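You operate a simulated robot arm through the tools that you are given. There is no shell and no other tool.

You run a simulated robot arm. Do the job below in one go: nothing can be reset, and whatever is moved stays where it is left.

TASK
Dry the blue sensor board on the plate at 50 C, lid down.
Fine: the warming plate on the sill; wait till the display says DRY, then turn the plate off; leave the board under the shut lid.

It is judged by the outcome, as a careful person would: the job done as asked, and still so three seconds after it is handed in. It fails if anything else is knocked over, pushed out of place, dropped, spilled or broken. A push-on lid holds only when it is set on centred and level and pressed home; a screw cap is set on level and turned clockwise until tight.

THE ROBOT
A 6-joint arm with a two-finger gripper, fixed in place. Base frame: the origin is at the foot of the arm, x ahead of it, y to its left, z up. Lengths are in mm, angles in degrees, forces in N, time in s.
Its first joint turns from -166.0 to 166.0 degrees. Payload 2.45 kg.
Tool frame: the origin (TCP) lies between the finger pads and is the grasp point; the fingertips stand 20 mm ahead of it; z points along the fingers, y is the line along which they close. The gripper opens to 140 mm. The gripper's body begins 168 mm behind the TCP.
Orientation is told as [roll, pitch, yaw] about the base's x, y, z axes, in that order, counted from this pose: with the fingers straight down and closing along the base's y, the tool's x points along the base's -x, its y along +y and its z along -z.

THE INTERFACE
- The arm moves only by the tool apply_moves. Its argument "commands" is a list of rows, each an object (a shift or turn left out is 0, a gripper value left out holds the last) with "dp": the shift along the tool's x, y, z in mm, a list of three; "angular": the turn, a rotation vector about the tool's x, y, z in degrees, a list of three; "gripper": the opening, from 0 (shut) to 1 (fully open). In form: [{"dp": [tx, ty, tz], "angular": [rx, ry, rz], "gripper": gripper}, ...]. A call has 1 to 20 rows; each row is the pose to reach, as a shift and turn from the pose commanded when the call began, along the tool's axes at that moment. Rows are played at 5 a second. More than 50 mm and 8.6 degrees between two rows, or a gripper value outside its range, and nothing of the call is played. Where a pose cannot be reached the arm comes as near as it can. A force on the tool above 50 N (or 10 N above the force at the start of the call, whichever is more), or a blocked arm, ends the call early, and 0.2 s more pass. The fingers move at their own pace (about 45 mm/s each) and stop on an object; they squeeze with about 44 N. The grip force told is the motor's: it shows also when the fingers shut on nothing. Time passes only in rows, and 0.2 s behind the last, so rows that repeat a pose let the fingers close. It gives the time, the measured TCP pose, the force on the tool (base axes), the opening and the grip force at its end, in the units of the frame above (readings bear some noise), with the torque about the TCP (base axes, N m) and any sound that the robot's microphone picked up.
- Cameras (640 x 400 px; columns grow to the right, rows downward): "scene" is fixed at [52.1, 498.4, 1727.4]; the picture's right is [-0.37, -0.93, 0.00], its down [-0.44, 0.17, -0.88] and it looks along [0.82, -0.32, -0.47] (base axes); focal length 311 px, centre (320, 200). "wrist" rides on the gripper at [78, 11, -209] in the tool frame; the picture's right is [-0.14, 0.99, 0.00], its down [-0.92, -0.13, -0.37] and it looks along [-0.36, -0.05, 0.93] (tool axes); focal length 280 px, centre (320, 200).
- camera(camera): a new picture of that camera. The clock stands still meanwhile.
- measure_at(camera, pixels): for up to 12 pixels [column, row] of the newest picture of that camera ("zoom" is the newest enlarged one), the place [x, y, z] in the base frame of the surface seen there, good to about 3 mm. The clock stands still meanwhile.
- close_up(camera, box): a new picture of the part [left, top, right, bottom] of that camera's present view, enlarged. The clock stands still meanwhile.
- close_job(): hands the job in; it is judged then, once.

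Open the gripper and draw the arm clear of the work before you hand the job in, unless the task says otherwise.

The tools are called after ">>>" as a command line: name --argument value ..., lists and objects as JSON in quotes. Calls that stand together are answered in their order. apply_moves: Moves the arm, as the interface text tells. Its arguments: {"type":"object","properties":{"commands":{"type":"array","items":{"type":"object","properties":{"dp":{"type":"array","items":{"type":"number"}},"angular":{"type":"array","items":{"type":"number"}},"gripper":{"type":"number"}}}}},"required":["commands"]} The other tools are called the same way: camera (camera) takes a picture; measure_at (camera, pixels) gives the place of the surface under pixels of a picture; close_up (camera, box) takes an enlarged picture of a part of a camera's view; close_job () hands the job in.

At the start:

```text
time_s: 0.0
tcp_pos: [673.0, -90.9, 1404.2]
orientation: [0.0, 0.0, -0.1]
ft_force: [0.1, 1.0, -0.3]
moment: [0.0, 0.0, 0.03]
opening: 139.7
grip_force: 0.0
```

scene: 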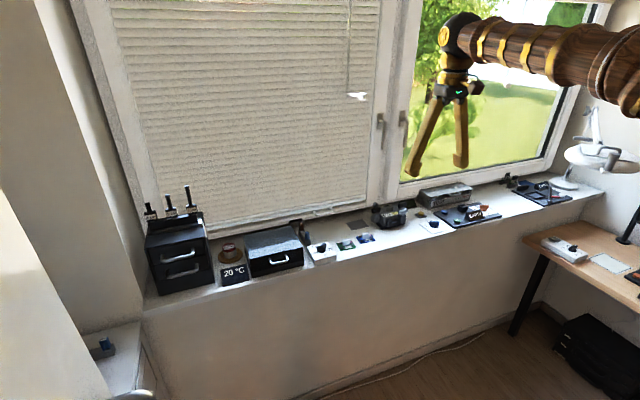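
wrist: 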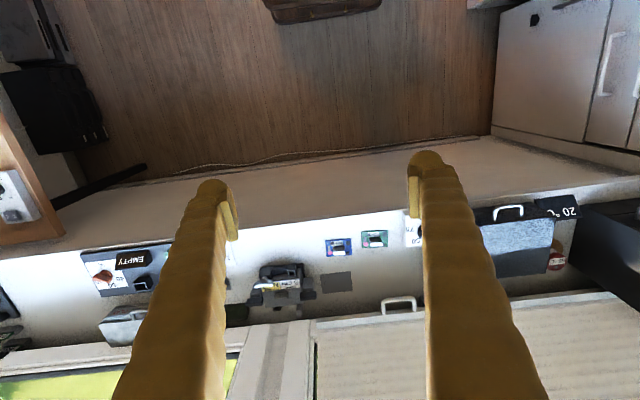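

I see a sill with a black-lidded box and "20 °C" display near (235,272), and boards near (345,244) and (366,238). I'll enlarge these parts first.

>>> close_up --camera "scene" --box '[140, 180, 340, 305]'

>>> close_up --camera "scene" --box '[290, 170, 450, 270]'

>>> close_up --camera "scene" --box '[400, 160, 600, 285]'

>>> close_up --camera "wrist" --box '[220, 180, 420, 305]'

>>> close_up --camera "wrist" --box '[400, 180, 600, 305]'

```text
3.20 times, centred on (240, 242) of scene
```

zoom: 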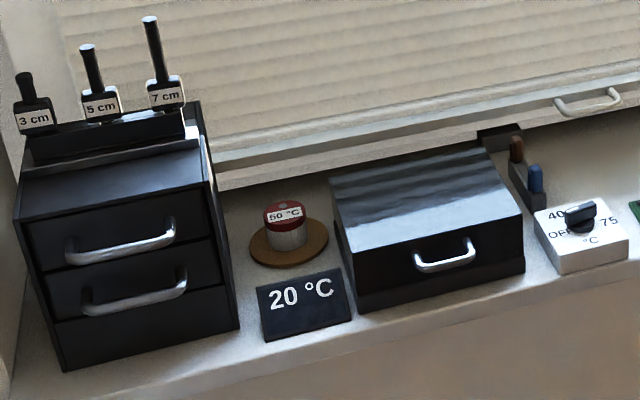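

```text
4.00 times, centred on (370, 220) of scene
```

zoom: 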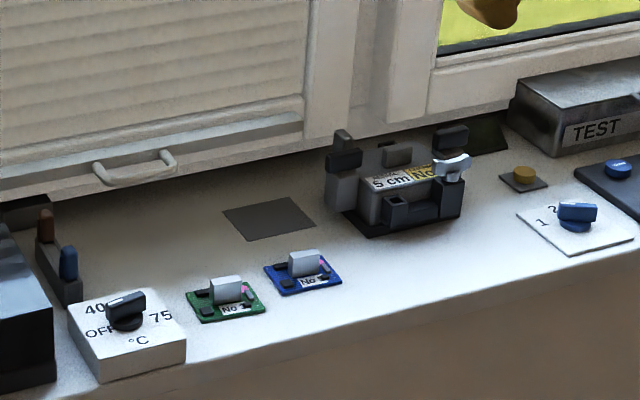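

```text
3.20 times, centred on (500, 222) of scene
```

zoom: 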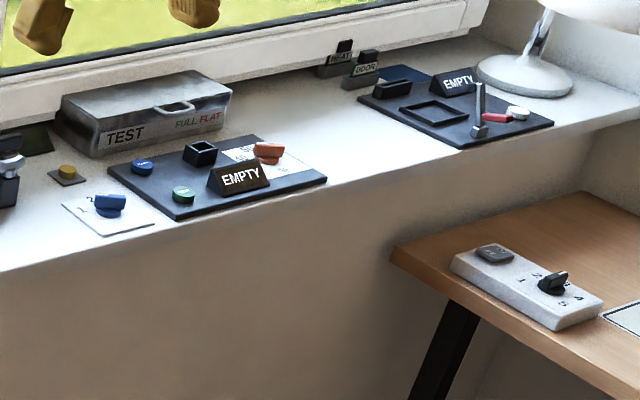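

```text
3.20 times, centred on (320, 242) of wrist
```

zoom: 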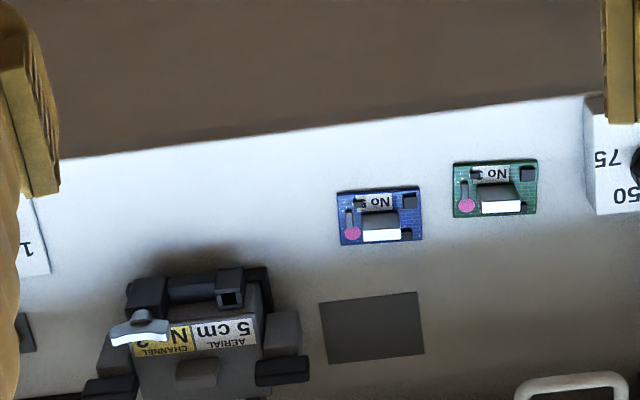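

```text
3.20 times, centred on (500, 242) of wrist
```

zoom: 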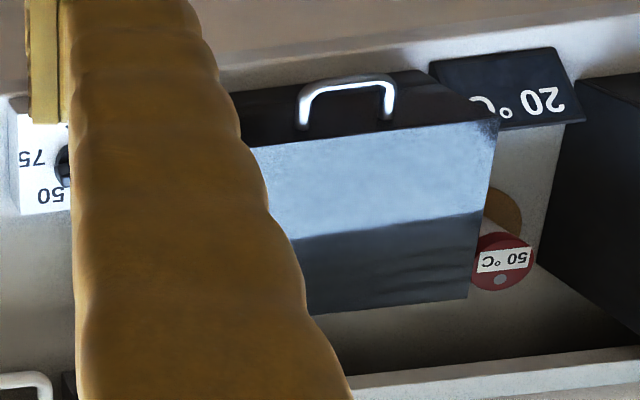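

The plate looks like the black lidded box with its handle at (279,260), dial box at (321,247) and display at (235,272). The blue board is at (366,238), so I'll measure these points.

>>> measure_at --camera "scene" --pixels '[[244, 236], [291, 227], [302, 247], [252, 258], [279, 262], [320, 244], [320, 256], [366, 234], [366, 241], [347, 241], [228, 247], [235, 272]]'

>>> close_up --camera "scene" --box '[230, 205, 330, 285]'

```text
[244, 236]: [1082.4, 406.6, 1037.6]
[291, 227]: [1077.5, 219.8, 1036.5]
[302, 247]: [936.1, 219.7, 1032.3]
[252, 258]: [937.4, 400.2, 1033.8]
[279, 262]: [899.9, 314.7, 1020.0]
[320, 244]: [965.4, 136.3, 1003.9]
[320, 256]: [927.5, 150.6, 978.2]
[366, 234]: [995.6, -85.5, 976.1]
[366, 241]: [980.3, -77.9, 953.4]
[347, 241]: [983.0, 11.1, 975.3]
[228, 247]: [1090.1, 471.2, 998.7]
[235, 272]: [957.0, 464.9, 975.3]
```

```text
5.00 times, centred on (280, 245) of scene
```

zoom: 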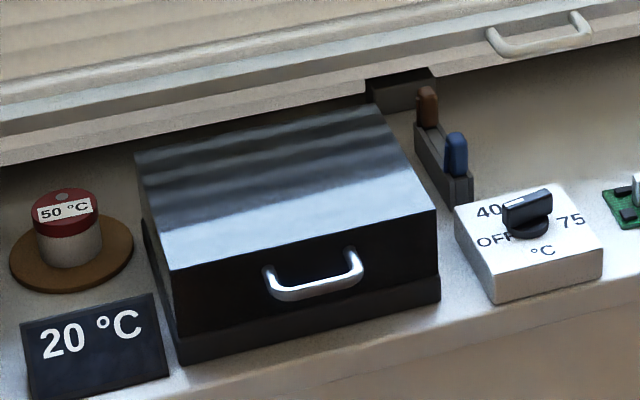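

The plate's lid spans about x 936–1082, y 220–400, with its handle at (900,315,1020). I'll move the hand nearer to look at the dial, lid and boards from the wrist camera.

>>> apply_moves --commands '[{"dp": [-12, 40, 8]}, {"dp": [-24, 80, 16]}, {"dp": [-36, 120, 24]}, {"dp": [-48, 160, 32]}, {"dp": [-60, 200, 40]}, {"dp": [-72, 240, 48]}, {"dp": [-72, 240, 48]}]'

>>> camera --camera "wrist"

>>> camera --camera "scene"

```text
time_s: 1.6
tcp_pos: [746.4, 150.0, 1354.4]
orientation: [0.1, -0.1, -0.2]
ft_force: [-0.1, 0.2, -0.7]
moment: [-0.01, 0.02, 0.01]
opening: 140.0
grip_force: 0.1
```

```text
taken
```

wrist: 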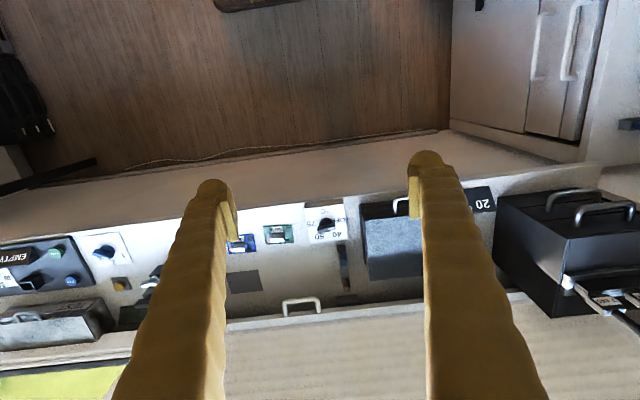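

```text
taken
```

scene: 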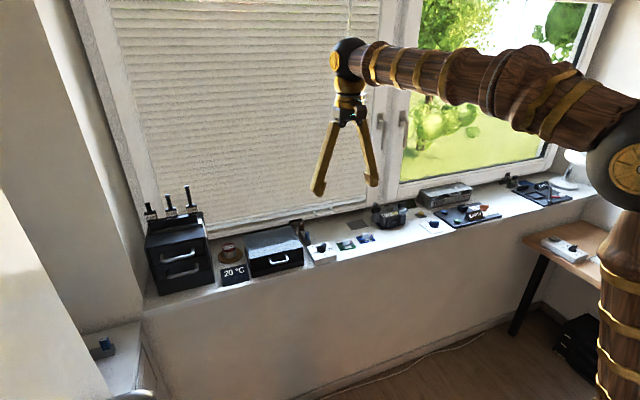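

The dial is at (325,226) and the boards at (240,243) and (278,233) in the wrist view. I'll enlarge them.

>>> close_up --camera "wrist" --box '[220, 200, 350, 281]'

>>> close_up --camera "wrist" --box '[300, 180, 430, 300]'

>>> close_up --camera "wrist" --box '[290, 205, 350, 245]'

>>> measure_at --camera "zoom" --pixels '[[320, 200]]'

```text
4.92 times, centred on (285, 240) of wrist
```

zoom: 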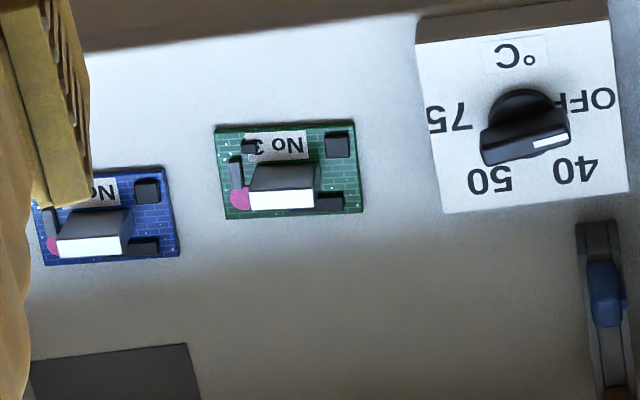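

```text
3.33 times, centred on (365, 240) of wrist
```

zoom: 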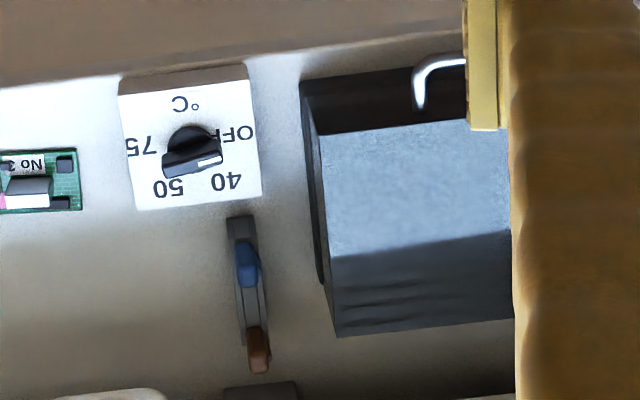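

```text
10.00 times, centred on (320, 225) of wrist
```

zoom: 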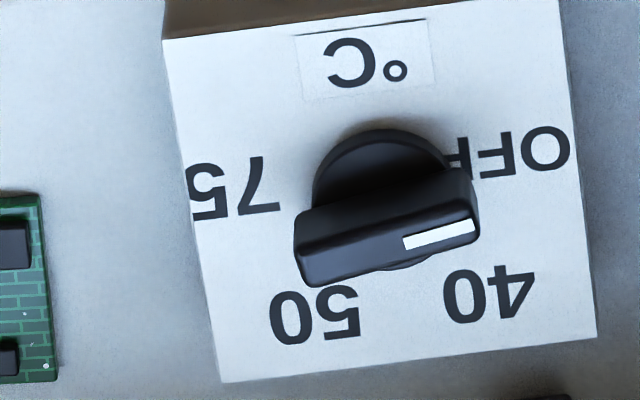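

```text
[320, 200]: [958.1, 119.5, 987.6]
```

The dial pointer is on OFF, with 40, 50 and 75 following clockwise seen from above. I'll lower the hand in front of the plate, tilted forward, to see how the lid is hung and where the seam is.

>>> apply_moves --commands '[{"dp": [16, 25, 26], "angular": [0, -7, 0]}, {"dp": [32, 50, 50], "angular": [0, -14, 0]}, {"dp": [48, 75, 75], "angular": [0, -21, 0]}, {"dp": [64, 100, 100], "angular": [0, -28, 0]}, {"dp": [80, 125, 125], "angular": [0, -35, 0]}, {"dp": [96, 150, 150], "angular": [0, -42, 0]}, {"dp": [96, 150, 150], "angular": [0, -42, 0]}]'

>>> camera --camera "wrist"

```text
time_s: 3.2
tcp_pos: [649.0, 299.0, 1205.7]
orientation: [0.1, -42.0, -0.1]
ft_force: [0.8, 0.3, 0.3]
moment: [0.01, -0.01, 0.01]
opening: 140.0
grip_force: 0.0
```

```text
taken
```

wrist: 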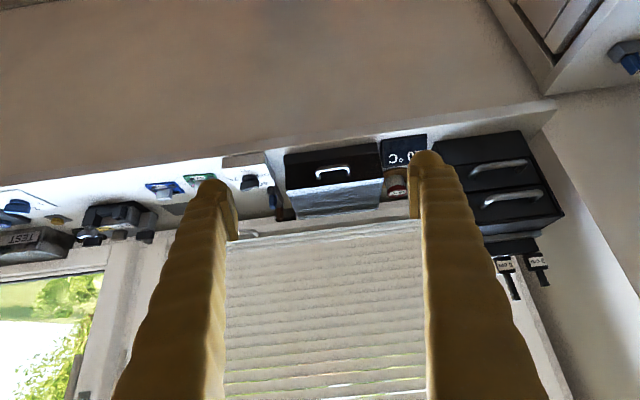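

The plate with its handle now shows at (333,175). I'll enlarge it.

>>> close_up --camera "wrist" --box '[230, 130, 430, 255]'

>>> close_up --camera "wrist" --box '[270, 135, 350, 225]'

>>> measure_at --camera "wrist" --pixels '[[333, 167], [318, 172], [349, 168], [288, 170], [378, 162], [287, 156], [376, 149], [300, 210], [375, 205], [298, 190], [377, 183], [333, 192]]'

```text
3.20 times, centred on (330, 192) of wrist
```

zoom: 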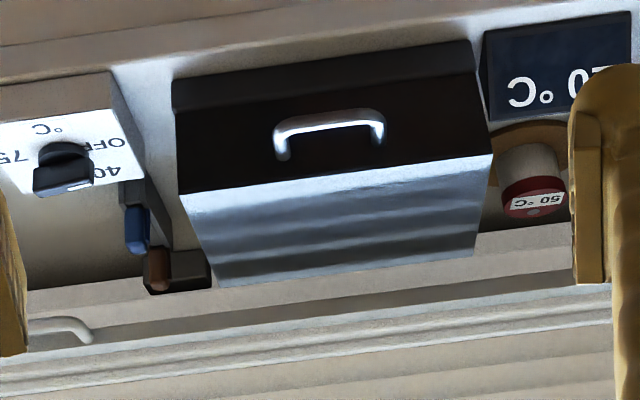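

```text
4.44 times, centred on (310, 180) of wrist
```

zoom: 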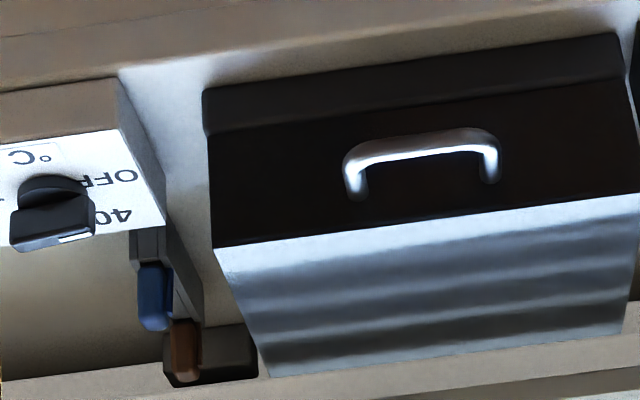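

```text
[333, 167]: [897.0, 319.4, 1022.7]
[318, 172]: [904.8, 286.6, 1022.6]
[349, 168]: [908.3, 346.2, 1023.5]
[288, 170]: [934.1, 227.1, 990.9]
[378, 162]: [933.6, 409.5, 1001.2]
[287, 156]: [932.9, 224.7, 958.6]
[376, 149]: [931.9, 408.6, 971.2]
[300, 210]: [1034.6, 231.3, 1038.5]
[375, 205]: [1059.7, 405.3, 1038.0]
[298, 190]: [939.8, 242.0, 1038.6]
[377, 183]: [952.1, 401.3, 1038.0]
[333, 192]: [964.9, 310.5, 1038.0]
```

I'd like to know how much room lies behind the lid, plus the pegs and the label positions on the dial, so I measure those pixels.

>>> measure_at --camera "wrist" --pixels '[[330, 214], [330, 219], [330, 230], [330, 245], [330, 280], [250, 236], [256, 233], [272, 203], [280, 215], [290, 213], [396, 188], [242, 195]]'

>>> close_up --camera "wrist" --box '[230, 150, 300, 240]'

```text
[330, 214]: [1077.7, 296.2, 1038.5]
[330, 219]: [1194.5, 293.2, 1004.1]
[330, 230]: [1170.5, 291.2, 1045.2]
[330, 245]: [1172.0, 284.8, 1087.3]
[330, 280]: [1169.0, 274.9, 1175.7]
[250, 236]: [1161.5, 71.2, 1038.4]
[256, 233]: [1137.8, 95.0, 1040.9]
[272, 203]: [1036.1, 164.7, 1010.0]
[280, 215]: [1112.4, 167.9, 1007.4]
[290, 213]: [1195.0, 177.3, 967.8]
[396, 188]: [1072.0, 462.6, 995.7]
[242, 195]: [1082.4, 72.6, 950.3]
```

```text
4.44 times, centred on (265, 195) of wrist
```

zoom: 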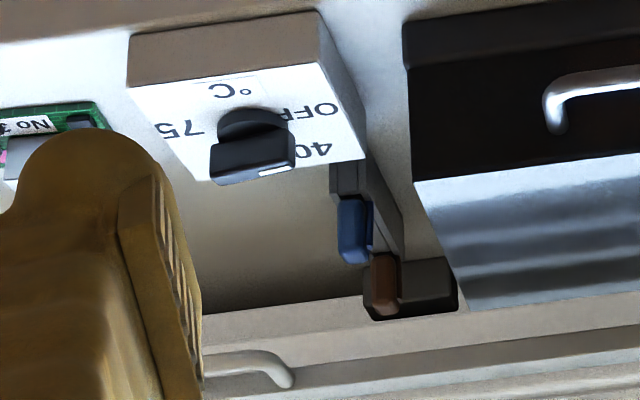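

The lid is a hood about 60 mm tall above a 25 mm base, with 90 mm of free room behind it, so it most likely hinges at the back. I'll straighten the hand and move above the handle at (899,317,1022).

>>> apply_moves --commands '[{"dp": [-18, 3, 17.6], "angular": [0, 7, 0]}, {"dp": [-36, 6, 35.2], "angular": [0, 14, 0]}, {"dp": [-54, 9, 52.8], "angular": [0, 21, 0]}, {"dp": [-72, 12, 70.3], "angular": [0, 28, 0]}, {"dp": [-90, 15, 88], "angular": [0, 35, 0]}, {"dp": [-108.2, 18, 105.5], "angular": [0, 42, 0]}, {"dp": [-108.2, 18, 105.5], "angular": [0, 42, 0]}]'

>>> apply_moves --commands '[{"dp": [-9, 0, 0], "angular": [0, 0, -8.5], "gripper": 0.6}, {"dp": [-18, 0, 4], "angular": [0, 0, -17]}, {"dp": [-27, 0, 10], "angular": [0, 0, -25.5]}, {"dp": [-36, 0, 20], "angular": [0, 0, -34]}, {"dp": [-45, 0, 30], "angular": [0, 0, -42.5]}, {"dp": [-54, 0, 40], "angular": [0, 0, -51]}, {"dp": [-63, 0, 50], "angular": [0, 0, -59.5]}, {"dp": [-72, 0, 60], "angular": [0, 0, -68]}, {"dp": [-81, 0, 70], "angular": [0, 0, -76.5]}, {"dp": [-90, 0, 80], "angular": [0, 0, -85]}, {"dp": [-97, 0, 90], "angular": [0, 0, -90]}, {"dp": [-97, 0, 90], "angular": [0, 0, -90]}]'

>>> camera --camera "wrist"

>>> camera --camera "scene"

```text
time_s: 4.8
tcp_pos: [800.4, 317.2, 1198.1]
orientation: [0.1, 0.1, 0.0]
ft_force: [0.1, 0.2, -0.4]
moment: [0.04, 0.0, -0.02]
opening: 140.1
grip_force: 0.1
```

```text
time_s: 7.4
tcp_pos: [897.4, 316.2, 1110.0]
orientation: [0.0, 0.0, 90.0]
ft_force: [-0.1, 0.6, 0.4]
moment: [-0.02, 0.02, 0.02]
opening: 84.0
grip_force: 0.1
```

```text
taken
```

wrist: 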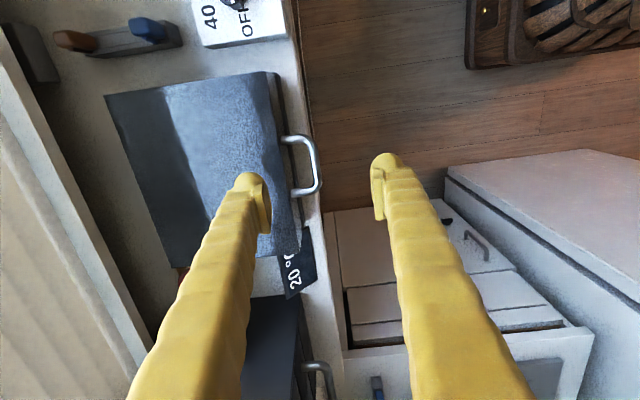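

```text
taken
```

scene: 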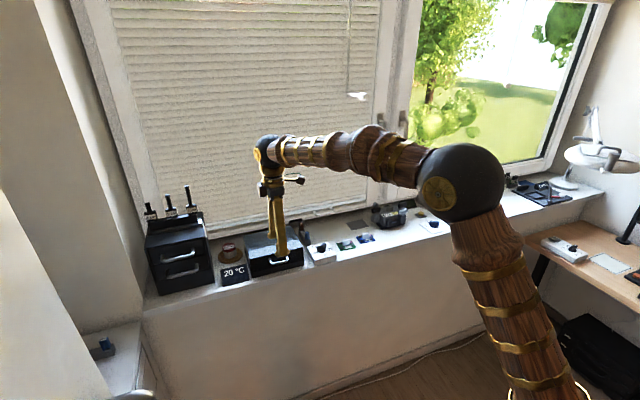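

The handle bar shows at (318,165), with the fingers either side still above it. I'll measure the bar and the gap behind it.

>>> close_up --camera "wrist" --box '[230, 100, 390, 220]'

>>> measure_at --camera "wrist" --pixels '[[317, 160], [318, 170], [315, 150], [319, 180], [300, 138], [302, 192], [290, 139], [285, 120]]'

```text
3.33 times, centred on (310, 160) of wrist
```

zoom: 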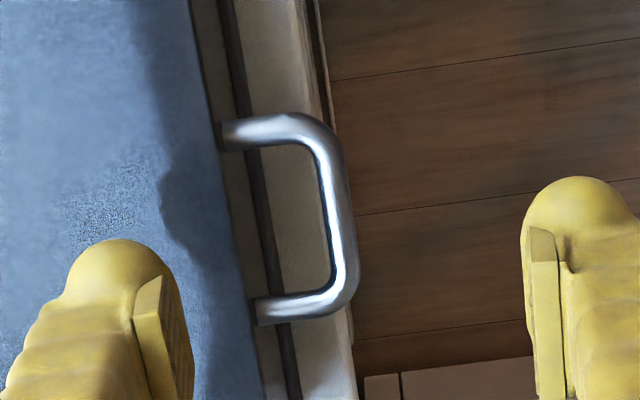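

```text
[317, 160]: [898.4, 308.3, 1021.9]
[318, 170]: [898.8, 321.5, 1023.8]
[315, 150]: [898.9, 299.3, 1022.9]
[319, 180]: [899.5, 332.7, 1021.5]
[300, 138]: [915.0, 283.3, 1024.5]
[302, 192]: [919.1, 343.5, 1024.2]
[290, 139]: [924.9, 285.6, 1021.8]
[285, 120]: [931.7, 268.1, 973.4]
```

The bar runs y 283–344 at x≈898, top z≈1023, with about 33 mm free behind it. I'll narrow the fingers to 30 mm, straddle the bar and look before closing.

>>> apply_moves --commands '[{"dp": [2, 0, 0], "gripper": 0.22}, {"dp": [2, 0, 0]}, {"dp": [2, 0, 0]}, {"dp": [2, 0, 0]}, {"dp": [2, 0, 20]}, {"dp": [2, 0, 40]}, {"dp": [2, 0, 55]}, {"dp": [2, 0, 65]}, {"dp": [2, 0, 65]}]'

>>> close_up --camera "wrist" --box '[230, 100, 390, 220]'

>>> close_up --camera "scene" --box '[230, 205, 330, 285]'

```text
time_s: 9.4
tcp_pos: [897.8, 315.0, 1046.0]
orientation: [-0.2, 0.0, 90.0]
ft_force: [-4.5, 0.8, 36.9]
moment: [-0.51, -1.3, -0.05]
opening: 30.1
grip_force: 0.0
```

```text
3.33 times, centred on (310, 160) of wrist
```

zoom: 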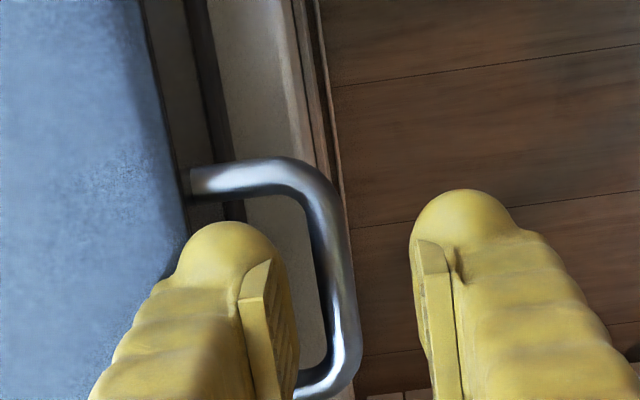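

```text
5.00 times, centred on (280, 245) of scene
```

zoom: 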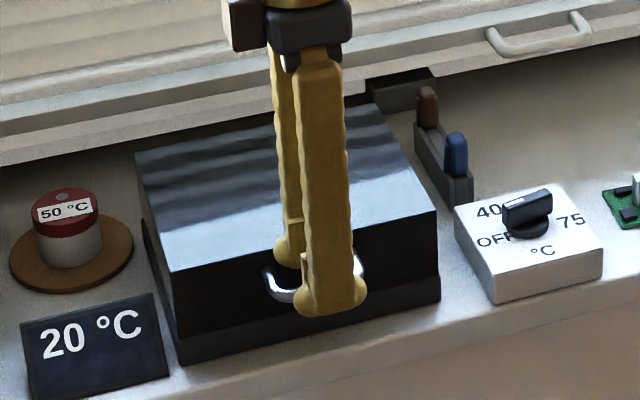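

Force 37 N upward with contact worked out at x≈935: the inner finger's back landed on the lid's front edge, so the finger is thicker (~23 mm) than allowed for. I'll lift off, shift 8 mm towards the robot so the inner finger goes down close to the bar, and lower again.

>>> apply_moves --commands '[{"dp": [0, 0, -20], "gripper": 0.229}, {"dp": [0, 8.3, -20]}, {"dp": [0, 8.3, -20]}, {"dp": [0, 8.3, -10]}, {"dp": [0, 8.3, 0]}, {"dp": [0, 8.3, 8]}, {"dp": [0, 8.3, 16]}, {"dp": [0, 8.3, 24]}, {"dp": [0, 8.3, 24]}]'

>>> close_up --camera "wrist" --box '[230, 100, 390, 220]'

```text
time_s: 11.4
tcp_pos: [888.5, 316.5, 1019.0]
orientation: [0.0, 0.0, 89.9]
ft_force: [7.1, -0.2, 1.3]
moment: [-0.02, -0.03, 0.1]
opening: 36.4
grip_force: 3.0
```

```text
3.33 times, centred on (310, 160) of wrist
```

zoom: 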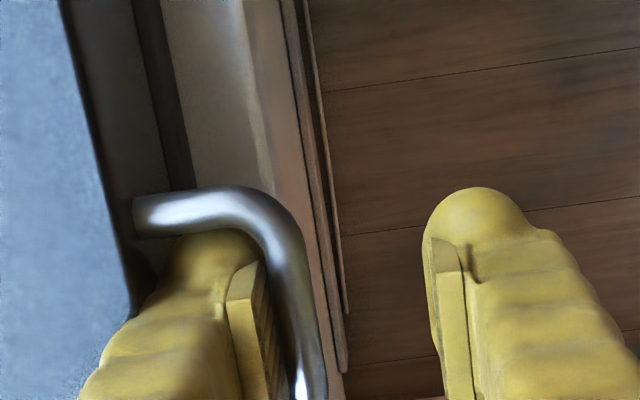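

The inner finger now sits inside the handle, just touching the bar (7 N), whose inner face is near x≈906. I'll close on the bar while moving the hand forward so that neither finger drags the lid.

>>> apply_moves --commands '[{"dp": [1.5, -4, 0], "gripper": 0.19}, {"dp": [1.5, -8, 0], "gripper": 0.13}, {"dp": [1.5, -11, 0], "gripper": 0.08}, {"dp": [1.5, -12.5, 0], "gripper": 0.0}, {"dp": [1.5, -12.5, 0]}, {"dp": [1.5, -12.5, 0]}]'

```text
time_s: 12.8
tcp_pos: [903.8, 313.1, 1019.1]
orientation: [-0.1, 0.0, 89.9]
ft_force: [30.1, 6.2, -7.1]
moment: [0.03, 0.0, 1.17]
opening: 6.0
grip_force: 34.0
```

The bar (6 mm) is gripped, but the hand is pulled 30 N forward because I stopped about 2 mm short. I'll relieve that.

>>> apply_moves --commands '[{"dp": [0, -1.5, 0]}, {"dp": [0, -2.5, 0]}, {"dp": [0, -2.5, 0]}]'

>>> camera --camera "wrist"

```text
time_s: 13.6
tcp_pos: [902.9, 313.6, 1020.6]
orientation: [0.2, 0.0, 90.0]
ft_force: [-15.7, 4.1, 1.6]
moment: [-0.01, 0.01, 1.15]
opening: 5.8
grip_force: 33.9
```

```text
taken
```

wrist: 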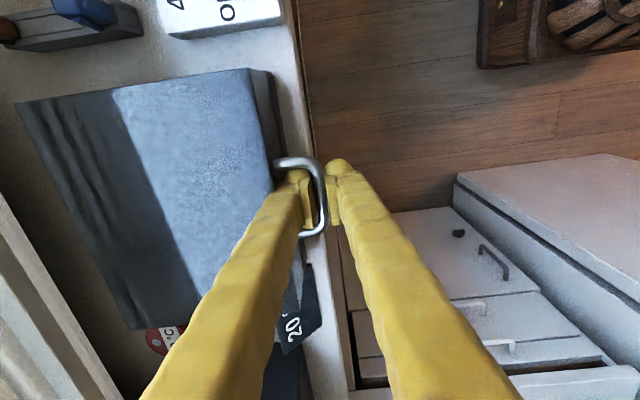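

The grip is good, but as the lid swings up about its back hinge the bar will turn inside the fingers, and a fingertip corner could foul the lid face. I'll loosen slightly, rise 8 mm so the bar sits nearer the tips, and grip again.

>>> apply_moves --commands '[{"dp": [0, 0.5, 0], "gripper": 0.08}, {"dp": [0, 0.5, 0]}, {"dp": [0, 0.5, -4]}, {"dp": [0, 0.5, -8]}, {"dp": [0, 0.5, -8], "gripper": 0.0}, {"dp": [0, 0.5, -8]}, {"dp": [0, 0.5, -8]}]'

```text
time_s: 15.2
tcp_pos: [905.2, 313.2, 1026.7]
orientation: [0.0, 0.0, 89.9]
ft_force: [10.0, -6.1, -1.8]
moment: [-0.14, -0.06, 1.15]
opening: 6.0
grip_force: 34.1
```

Grip is even again (6 mm, 10 N). I'll now lift gently along the arc of a rear hinge for about 6 degrees and watch the forces and the lid.

>>> apply_moves --commands '[{"dp": [0, -1.2, -4.6]}, {"dp": [0, -2.5, -9.3]}, {"dp": [0, -4, -13.8]}, {"dp": [0, -5.6, -18.4]}, {"dp": [0, -5.6, -18.4]}]'

>>> close_up --camera "scene" --box '[230, 205, 330, 285]'

>>> camera --camera "wrist"

```text
time_s: 16.4
tcp_pos: [910.7, 312.5, 1047.5]
orientation: [0.0, -0.1, 90.0]
ft_force: [18.7, -9.0, -6.6]
moment: [-0.06, -0.03, 1.15]
opening: 6.0
grip_force: 34.2
```

```text
5.00 times, centred on (280, 245) of scene
```

zoom: 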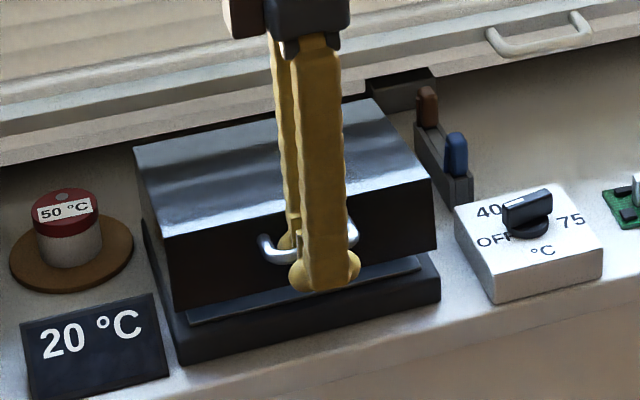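

```text
taken
```

wrist: 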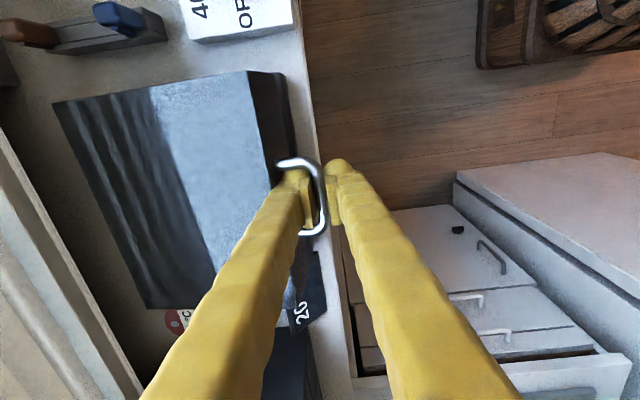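

The lid swings up on a rear hinge with little force, showing a plate inside. I continue up the arc to about 30 degrees, tipping the fingers slightly forward for reach.

>>> apply_moves --commands '[{"dp": [0, -4.5, -12.2], "angular": [3, 0, 0]}, {"dp": [0, -9.7, -23.7], "angular": [6, 0, 0]}, {"dp": [0, -15.6, -34.7], "angular": [9, 0, 0]}, {"dp": [0, -22.3, -45.2], "angular": [12, 0, 0]}, {"dp": [0, -29.8, -55.2], "angular": [15, 0, 0]}, {"dp": [0, -38, -64.6], "angular": [18, 0, 0]}, {"dp": [0, -38, -64.6], "angular": [18, 0, 0]}]'

>>> close_up --camera "scene" --box '[210, 175, 340, 285]'

```text
time_s: 17.3
tcp_pos: [927.0, 313.5, 1085.2]
orientation: [-10.2, 0.1, 89.9]
ft_force: [12.2, 2.2, -8.0]
moment: [-0.19, -0.03, 1.13]
opening: 5.8
grip_force: 34.7
stopped in row 4: the force on the tool passed its limit at 53 N (the readings are from after the stop); the commanded pose is now the measured one
```

```text
3.64 times, centred on (275, 230) of scene
```

zoom: 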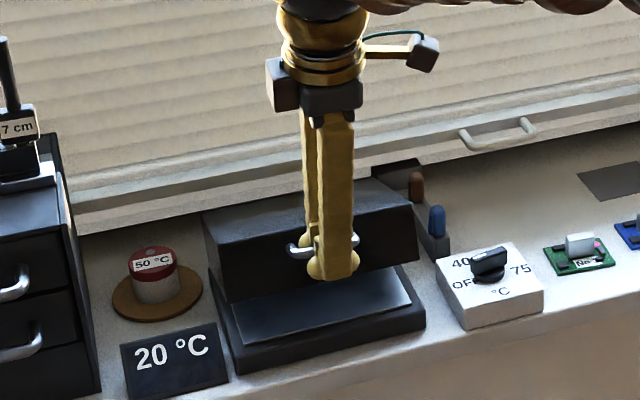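

The call stopped at a brief 53 N, with the lid about 20 degrees up and the bar still held. I'll look at the fingers and the handle from the wrist camera.

>>> close_up --camera "wrist" --box '[230, 110, 390, 210]'

>>> camera --camera "scene"

```text
4.00 times, centred on (310, 160) of wrist
```

zoom: 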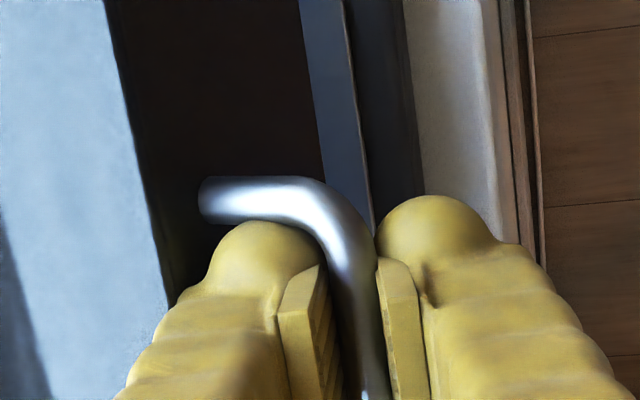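

```text
taken
```

scene: 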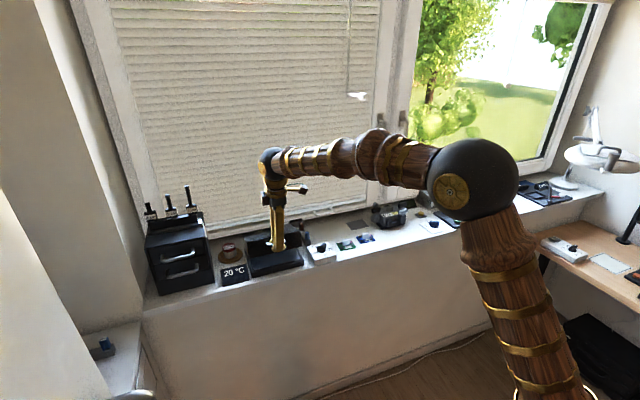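

The thick fingertip is filling the gap between the bar and the lid face as it turns, so this grip won't allow full opening. I'll lower the lid back down along the same arc and take the bar from the front instead, with one finger above and one below it.

>>> apply_moves --commands '[{"dp": [0, 9.3, 11.5], "angular": [-3, 0, 0]}, {"dp": [0, 18.4, 24.5], "angular": [-6, 0, 0]}, {"dp": [0, 25.5, 38.1], "angular": [-8, 0, 0]}, {"dp": [0, 30.7, 49.8], "angular": [-10.2, 0, 0]}, {"dp": [0, 31.8, 53.7], "angular": [-10.2, 0, 0]}, {"dp": [0, 31.8, 53.7], "angular": [-10.2, 0, 0]}]'

>>> close_up --camera "scene" --box '[210, 175, 340, 285]'

```text
time_s: 18.7
tcp_pos: [905.2, 312.3, 1027.5]
orientation: [0.0, 0.0, 89.9]
ft_force: [-46.7, -6.1, 10.6]
moment: [0.13, 0.09, 1.21]
opening: 5.9
grip_force: 34.3
```

```text
3.64 times, centred on (275, 230) of scene
```

zoom: 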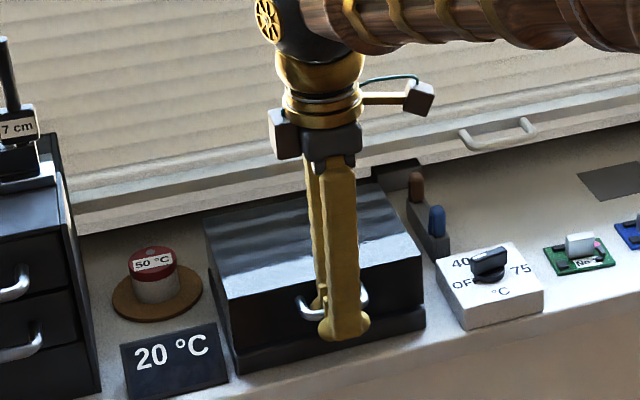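

The lid is shut again. I'll release the bar, backing the hand towards the robot as the fingers open, and rise clear.

>>> apply_moves --commands '[{"dp": [0, 2.5, 0], "gripper": 0.05}, {"dp": [0, 5, 0], "gripper": 0.1}, {"dp": [0, 9, 0], "gripper": 0.16}, {"dp": [0, 14, 0], "gripper": 0.22}, {"dp": [0, 14, 0]}, {"dp": [0, 14, -15]}, {"dp": [0, 14, -40]}, {"dp": [0, 14, -80]}]'

>>> camera --camera "wrist"

```text
time_s: 20.4
tcp_pos: [897.5, 312.7, 1076.1]
orientation: [-0.3, 0.0, 89.9]
ft_force: [46.4, 9.1, -27.0]
moment: [0.46, 0.59, 0.92]
opening: 60.1
grip_force: 22.0
stopped in row 8: the force on the tool passed its limit at 70 N (the readings are from after the stop); the commanded pose is now the measured one
```

```text
taken
```

wrist: 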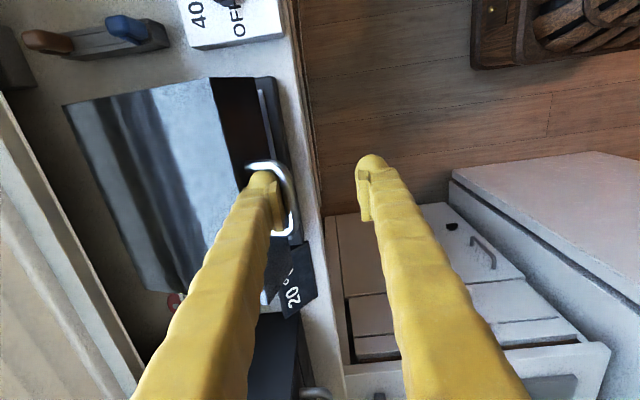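

The inner finger caught in the handle and drew the lid up a little (opening forced to 60 mm). I'll lower straight back until the lid is shut, then look closely.

>>> apply_moves --commands '[{"dp": [0, 1, 8]}, {"dp": [0, 2, 16]}, {"dp": [0, 3, 24]}, {"dp": [0, 3, 32]}, {"dp": [0, 3, 40]}, {"dp": [0, 3, 48]}, {"dp": [0, 3, 52]}, {"dp": [0, 3, 52]}]'

>>> close_up --camera "wrist" --box '[230, 100, 390, 220]'

>>> close_up --camera "scene" --box '[210, 175, 340, 285]'

```text
time_s: 22.2
tcp_pos: [892.6, 312.6, 1026.1]
orientation: [-0.3, 0.0, 90.0]
ft_force: [3.4, -1.1, -1.1]
moment: [0.01, 0.02, 0.0]
opening: 32.6
grip_force: 1.1
```

```text
3.33 times, centred on (310, 160) of wrist
```

zoom: 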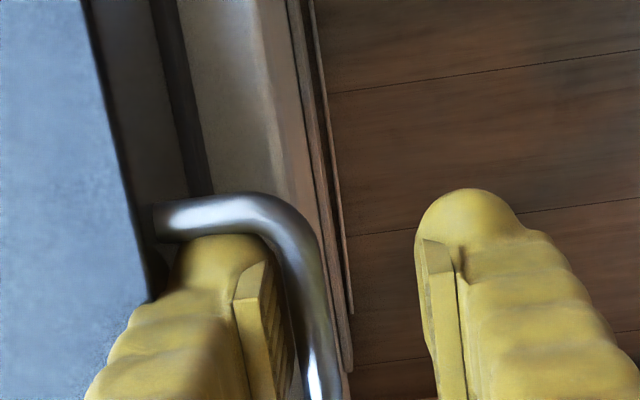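

```text
3.64 times, centred on (275, 230) of scene
```

zoom: 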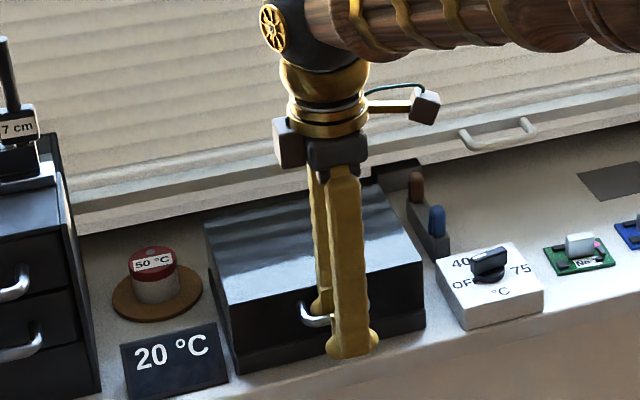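

The lid is shut and the finger touches the bar only lightly (3 N). I'll move 2 mm forward to float the finger in the gap and check the force before rising.

>>> apply_moves --commands '[{"dp": [0, -1, 0], "gripper": 0.22}, {"dp": [0, -2, 0]}, {"dp": [0, -2, 0]}]'

```text
time_s: 23.1
tcp_pos: [894.0, 312.4, 1027.5]
orientation: [-0.2, 0.0, 89.9]
ft_force: [0.4, -0.1, 0.0]
moment: [0.01, -0.01, -0.01]
opening: 30.5
grip_force: 0.0
```

Now nothing is touching (0.4 N). I'll rise slowly in small steps and check.

>>> apply_moves --commands '[{"dp": [0, -0.5, -4]}, {"dp": [0, -0.5, -8]}, {"dp": [0, -0.5, -12]}, {"dp": [0, -0.5, -16]}]'

```text
time_s: 24.1
tcp_pos: [894.2, 312.8, 1041.8]
orientation: [-0.1, 0.0, 89.9]
ft_force: [-0.3, -1.2, -1.0]
moment: [-0.05, 0.0, 0.0]
opening: 30.5
grip_force: 0.0
```

Still no contact. I continue up until the tips clear the bar, then back away.

>>> apply_moves --commands '[{"dp": [0, 0, -4]}, {"dp": [0, 0, -8]}, {"dp": [0, 0, -14]}, {"dp": [0, 0, -24]}, {"dp": [0, 10, -44]}, {"dp": [0, 30, -64]}, {"dp": [0, 60, -84]}, {"dp": [0, 60, -84]}]'

>>> camera --camera "wrist"

>>> close_up --camera "scene" --box '[210, 175, 340, 285]'

```text
time_s: 25.9
tcp_pos: [831.8, 312.9, 1127.6]
orientation: [-0.2, 0.0, 90.0]
ft_force: [0.7, 0.2, 0.4]
moment: [-0.01, 0.0, -0.03]
opening: 30.7
grip_force: 0.1
```

```text
taken
```

wrist: 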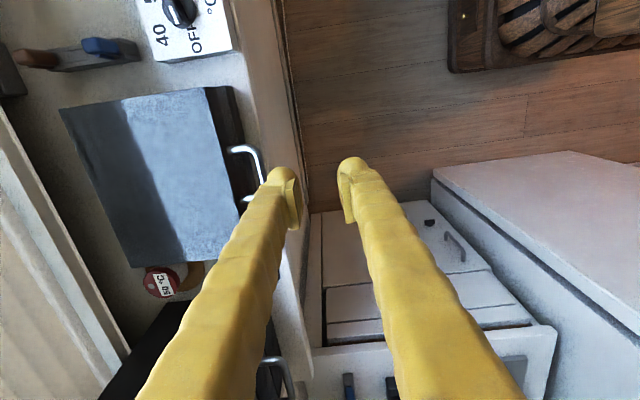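

```text
3.64 times, centred on (275, 230) of scene
```

zoom: 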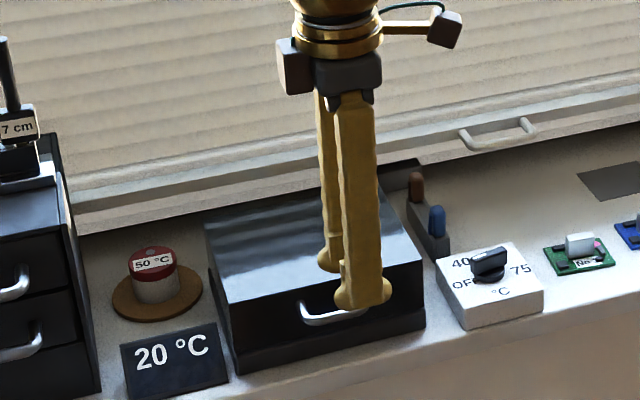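

The hand is free and the lid stayed shut. I'll now tip the fingers forward to 75 degrees in front of the handle, ready to take the bar with one finger above and one below.

>>> apply_moves --commands '[{"dp": [0, -2, 10], "angular": [8.3, 0, 0], "gripper": 0.3}, {"dp": [0, -5, 20], "angular": [16.6, 0, 0]}, {"dp": [0, -8, 30], "angular": [25, 0, 0]}, {"dp": [0, -10, 41], "angular": [33.3, 0, 0]}, {"dp": [0, -13, 52], "angular": [41.6, 0, 0]}, {"dp": [0, -16, 63], "angular": [50, 0, 0]}, {"dp": [0, -18, 74], "angular": [58.3, 0, 0]}, {"dp": [0, -20, 85], "angular": [66.6, 0, 0]}, {"dp": [0, -22, 95], "angular": [75, 0, 0]}, {"dp": [0, -22, 95], "angular": [75, 0, 0]}]'

>>> camera --camera "wrist"

>>> camera --camera "scene"

```text
time_s: 28.1
tcp_pos: [855.2, 313.7, 1032.0]
orientation: [-75.3, 0.0, 90.1]
ft_force: [0.0, -0.3, -0.7]
moment: [0.03, -0.02, -0.01]
opening: 42.0
grip_force: 0.0
```

```text
taken
```

wrist: 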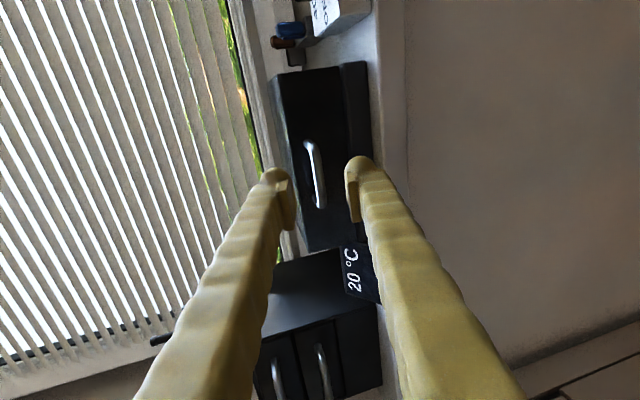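

```text
taken
```

scene: 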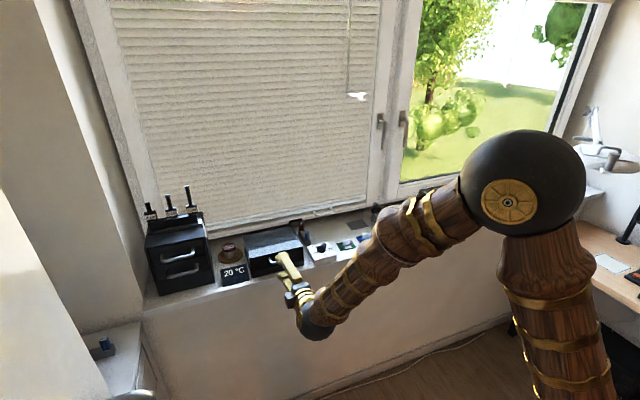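

The bar at (314,172) lies between the fingers. I'll advance 45 mm along the fingers, then close on it.

>>> apply_moves --commands '[{"dp": [0, 0, 15]}, {"dp": [0, 0, 30]}, {"dp": [0, 0, 40]}, {"dp": [0, 0, 45]}, {"dp": [0, 0, 45]}]'

>>> close_up --camera "wrist" --box '[230, 110, 390, 210]'

>>> close_up --camera "scene" --box '[210, 205, 340, 315]'

```text
time_s: 29.2
tcp_pos: [901.3, 312.3, 1021.0]
orientation: [-75.2, 0.0, 89.8]
ft_force: [0.1, -0.4, 1.4]
moment: [-0.01, -0.01, -0.04]
opening: 42.3
grip_force: 0.1
```

```text
4.00 times, centred on (310, 160) of wrist
```

zoom: 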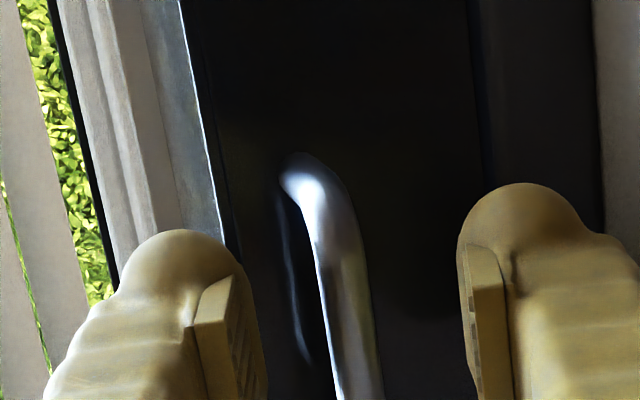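

```text
3.64 times, centred on (275, 260) of scene
```

zoom: 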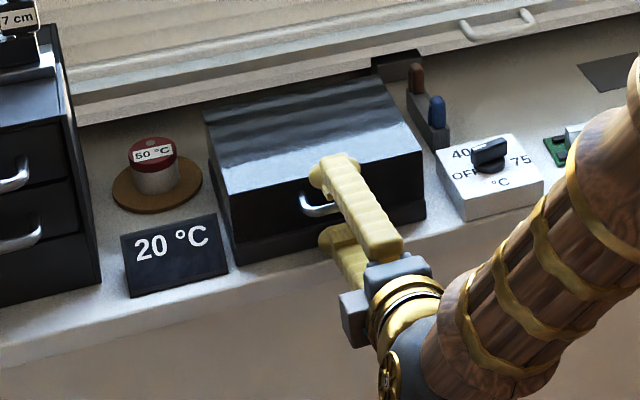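

Bar is straddled, a shade nearer the upper (left) finger. I'll shift 2 mm that way and close.

>>> apply_moves --commands '[{"dp": [0, -2, 0], "gripper": 0.15}, {"dp": [0, -2, 0], "gripper": 0.08}, {"dp": [0, -2, 0], "gripper": 0.0}, {"dp": [0, -2, 0]}, {"dp": [0, -2, 0]}]'

```text
time_s: 30.4
tcp_pos: [899.6, 312.4, 1022.4]
orientation: [-75.2, 0.0, 89.9]
ft_force: [-0.1, -0.5, -1.1]
moment: [-0.09, 0.0, 0.05]
opening: 6.6
grip_force: 35.2
```

The bar is held with balanced forces (1 N). I'll swing the lid up about 30 degrees along the hinge arc, tipping the hand along.

>>> apply_moves --commands '[{"dp": [0, -8, 0.1], "angular": [-1.1, 0, 0]}, {"dp": [0, -16.2, 0.6], "angular": [-2.3, 0, 0]}, {"dp": [0, -24.2, 1.5], "angular": [-3.4, 0, 0]}, {"dp": [0, -32.2, 2.7], "angular": [-4.5, 0, 0]}, {"dp": [0, -40.2, 4.2], "angular": [-5.6, 0, 0]}, {"dp": [0, -48, 6], "angular": [-6.8, 0, 0]}, {"dp": [0, -55.8, 8.3], "angular": [-7.9, 0, 0]}, {"dp": [0, -63.5, 10.8], "angular": [-9, 0, 0]}, {"dp": [0, -71, 13.7], "angular": [-10.1, 0, 0]}, {"dp": [0, -78.4, 16.9], "angular": [-11.3, 0, 0]}, {"dp": [0, -85.7, 20.5], "angular": [-12.4, 0, 0]}, {"dp": [0, -92.9, 24.3], "angular": [-13.5, 0, 0]}, {"dp": [0, -92.9, 24.3], "angular": [-13.5, 0, 0]}]'

>>> close_up --camera "scene" --box '[210, 175, 340, 285]'

```text
time_s: 33.2
tcp_pos: [946.5, 312.2, 1107.8]
orientation: [-61.9, 0.0, 89.9]
ft_force: [-17.4, 6.6, 16.1]
moment: [-0.04, -0.01, 0.04]
opening: 5.9
grip_force: 33.5
```

```text
3.64 times, centred on (275, 230) of scene
```

zoom: 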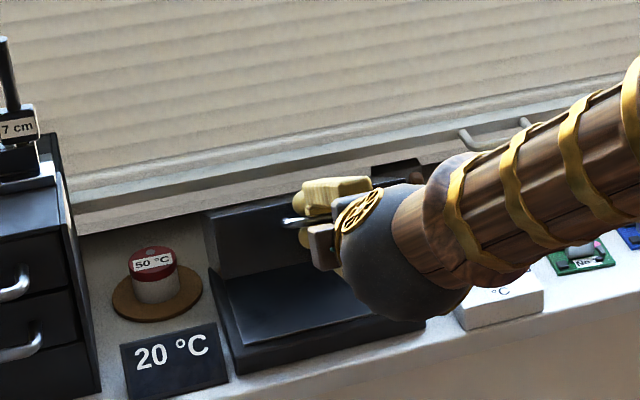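

The lid is about 30 degrees up and follows nicely. I'll go on to about 65 degrees with a 1 mm larger radius to ease the outward pull.

>>> apply_moves --commands '[{"dp": [0, -8, 1.9], "angular": [-1.1, 0, 0]}, {"dp": [0, -15.7, 4.2], "angular": [-2.25, 0, 0]}, {"dp": [0, -23.2, 7.3], "angular": [-3.4, 0, 0]}, {"dp": [0, -30.5, 10.8], "angular": [-4.5, 0, 0]}, {"dp": [0, -37.8, 14.5], "angular": [-5.6, 0, 0]}, {"dp": [0, -44.8, 18.5], "angular": [-6.75, 0, 0]}, {"dp": [0, -51.7, 22.8], "angular": [-7.9, 0, 0]}, {"dp": [0, -58.4, 27.5], "angular": [-9, 0, 0]}, {"dp": [0, -64.9, 32.4], "angular": [-10.1, 0, 0]}, {"dp": [0, -71.1, 37.6], "angular": [-11.25, 0, 0]}, {"dp": [0, -77.1, 43], "angular": [-12.4, 0, 0]}, {"dp": [0, -82.9, 48.7], "angular": [-13.5, 0, 0]}, {"dp": [0, -88.4, 54.7], "angular": [-14.6, 0, 0]}, {"dp": [0, -93.7, 60.9], "angular": [-15.75, 0, 0]}, {"dp": [0, -93.7, 60.9], "angular": [-15.75, 0, 0]}]'

>>> close_up --camera "scene" --box '[210, 175, 340, 285]'

>>> camera --camera "wrist"

```text
time_s: 36.5
tcp_pos: [1045.2, 313.1, 1161.7]
orientation: [-46.0, 0.0, 89.8]
ft_force: [-6.9, -2.5, 26.4]
moment: [0.52, 0.06, -0.24]
opening: 6.0
grip_force: 33.6
```

```text
3.64 times, centred on (275, 230) of scene
```

zoom: 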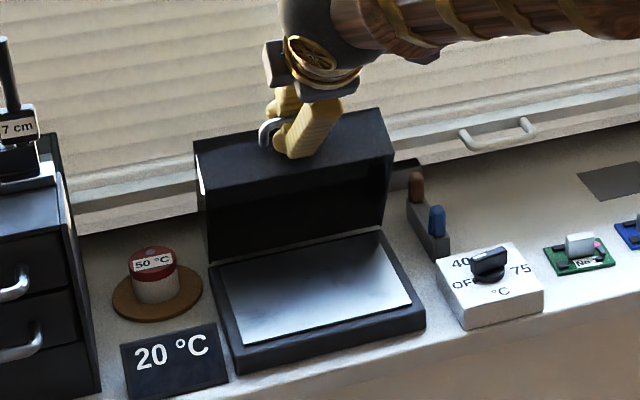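

```text
taken
```

wrist: 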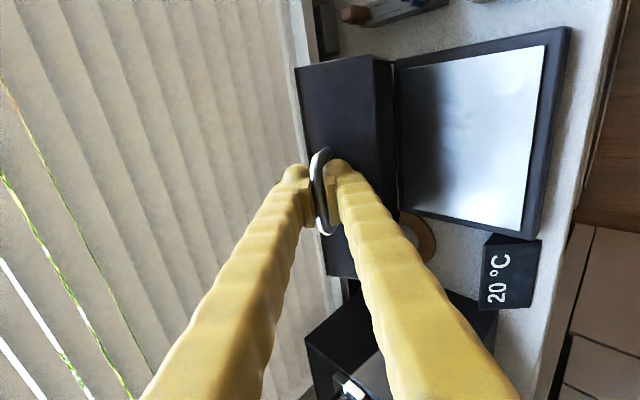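

The plate is bare and the lid stands about 65 degrees open. I'll bring it on past upright to about 90 degrees.

>>> apply_moves --commands '[{"dp": [0, -7, 4.5], "angular": [-1, 0, 0]}, {"dp": [0, -13.5, 9.2], "angular": [-2, 0, 0]}, {"dp": [0, -19.5, 14.6], "angular": [-3, 0, 0]}, {"dp": [0, -25.4, 20.2], "angular": [-4, 0, 0]}, {"dp": [0, -31, 26.1], "angular": [-5, 0, 0]}, {"dp": [0, -36.4, 32.2], "angular": [-6, 0, 0]}, {"dp": [0, -41.4, 38.6], "angular": [-7, 0, 0]}, {"dp": [0, -46.3, 45.2], "angular": [-8, 0, 0]}, {"dp": [0, -50.8, 51.9], "angular": [-9, 0, 0]}, {"dp": [0, -55, 58.8], "angular": [-10, 0, 0]}, {"dp": [0, -55, 58.8], "angular": [-10, 0, 0]}]'

>>> close_up --camera "scene" --box '[210, 175, 340, 285]'

>>> camera --camera "wrist"

```text
time_s: 38.4
tcp_pos: [1112.7, 313.1, 1165.1]
orientation: [-37.6, -0.1, 89.8]
ft_force: [-10.2, -2.2, 4.7]
moment: [0.54, 0.17, -0.79]
opening: 6.0
grip_force: 33.4
stopped in row 9: the force on the tool passed its limit at 56 N (the readings are from after the stop); the commanded pose is now the measured one
```

```text
3.64 times, centred on (275, 230) of scene
```

zoom: 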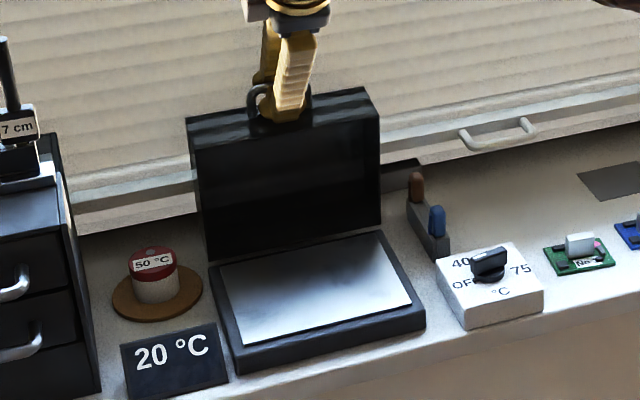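

```text
taken
```

wrist: 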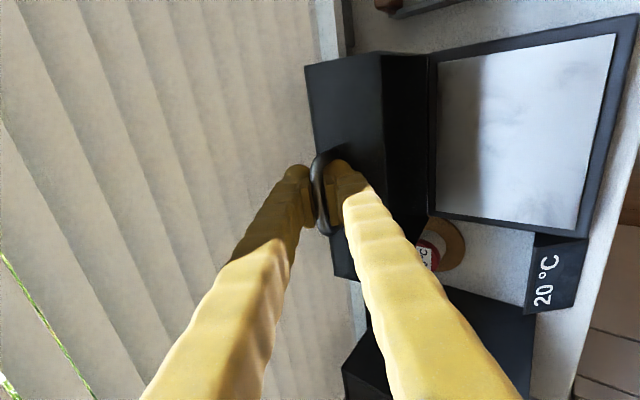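

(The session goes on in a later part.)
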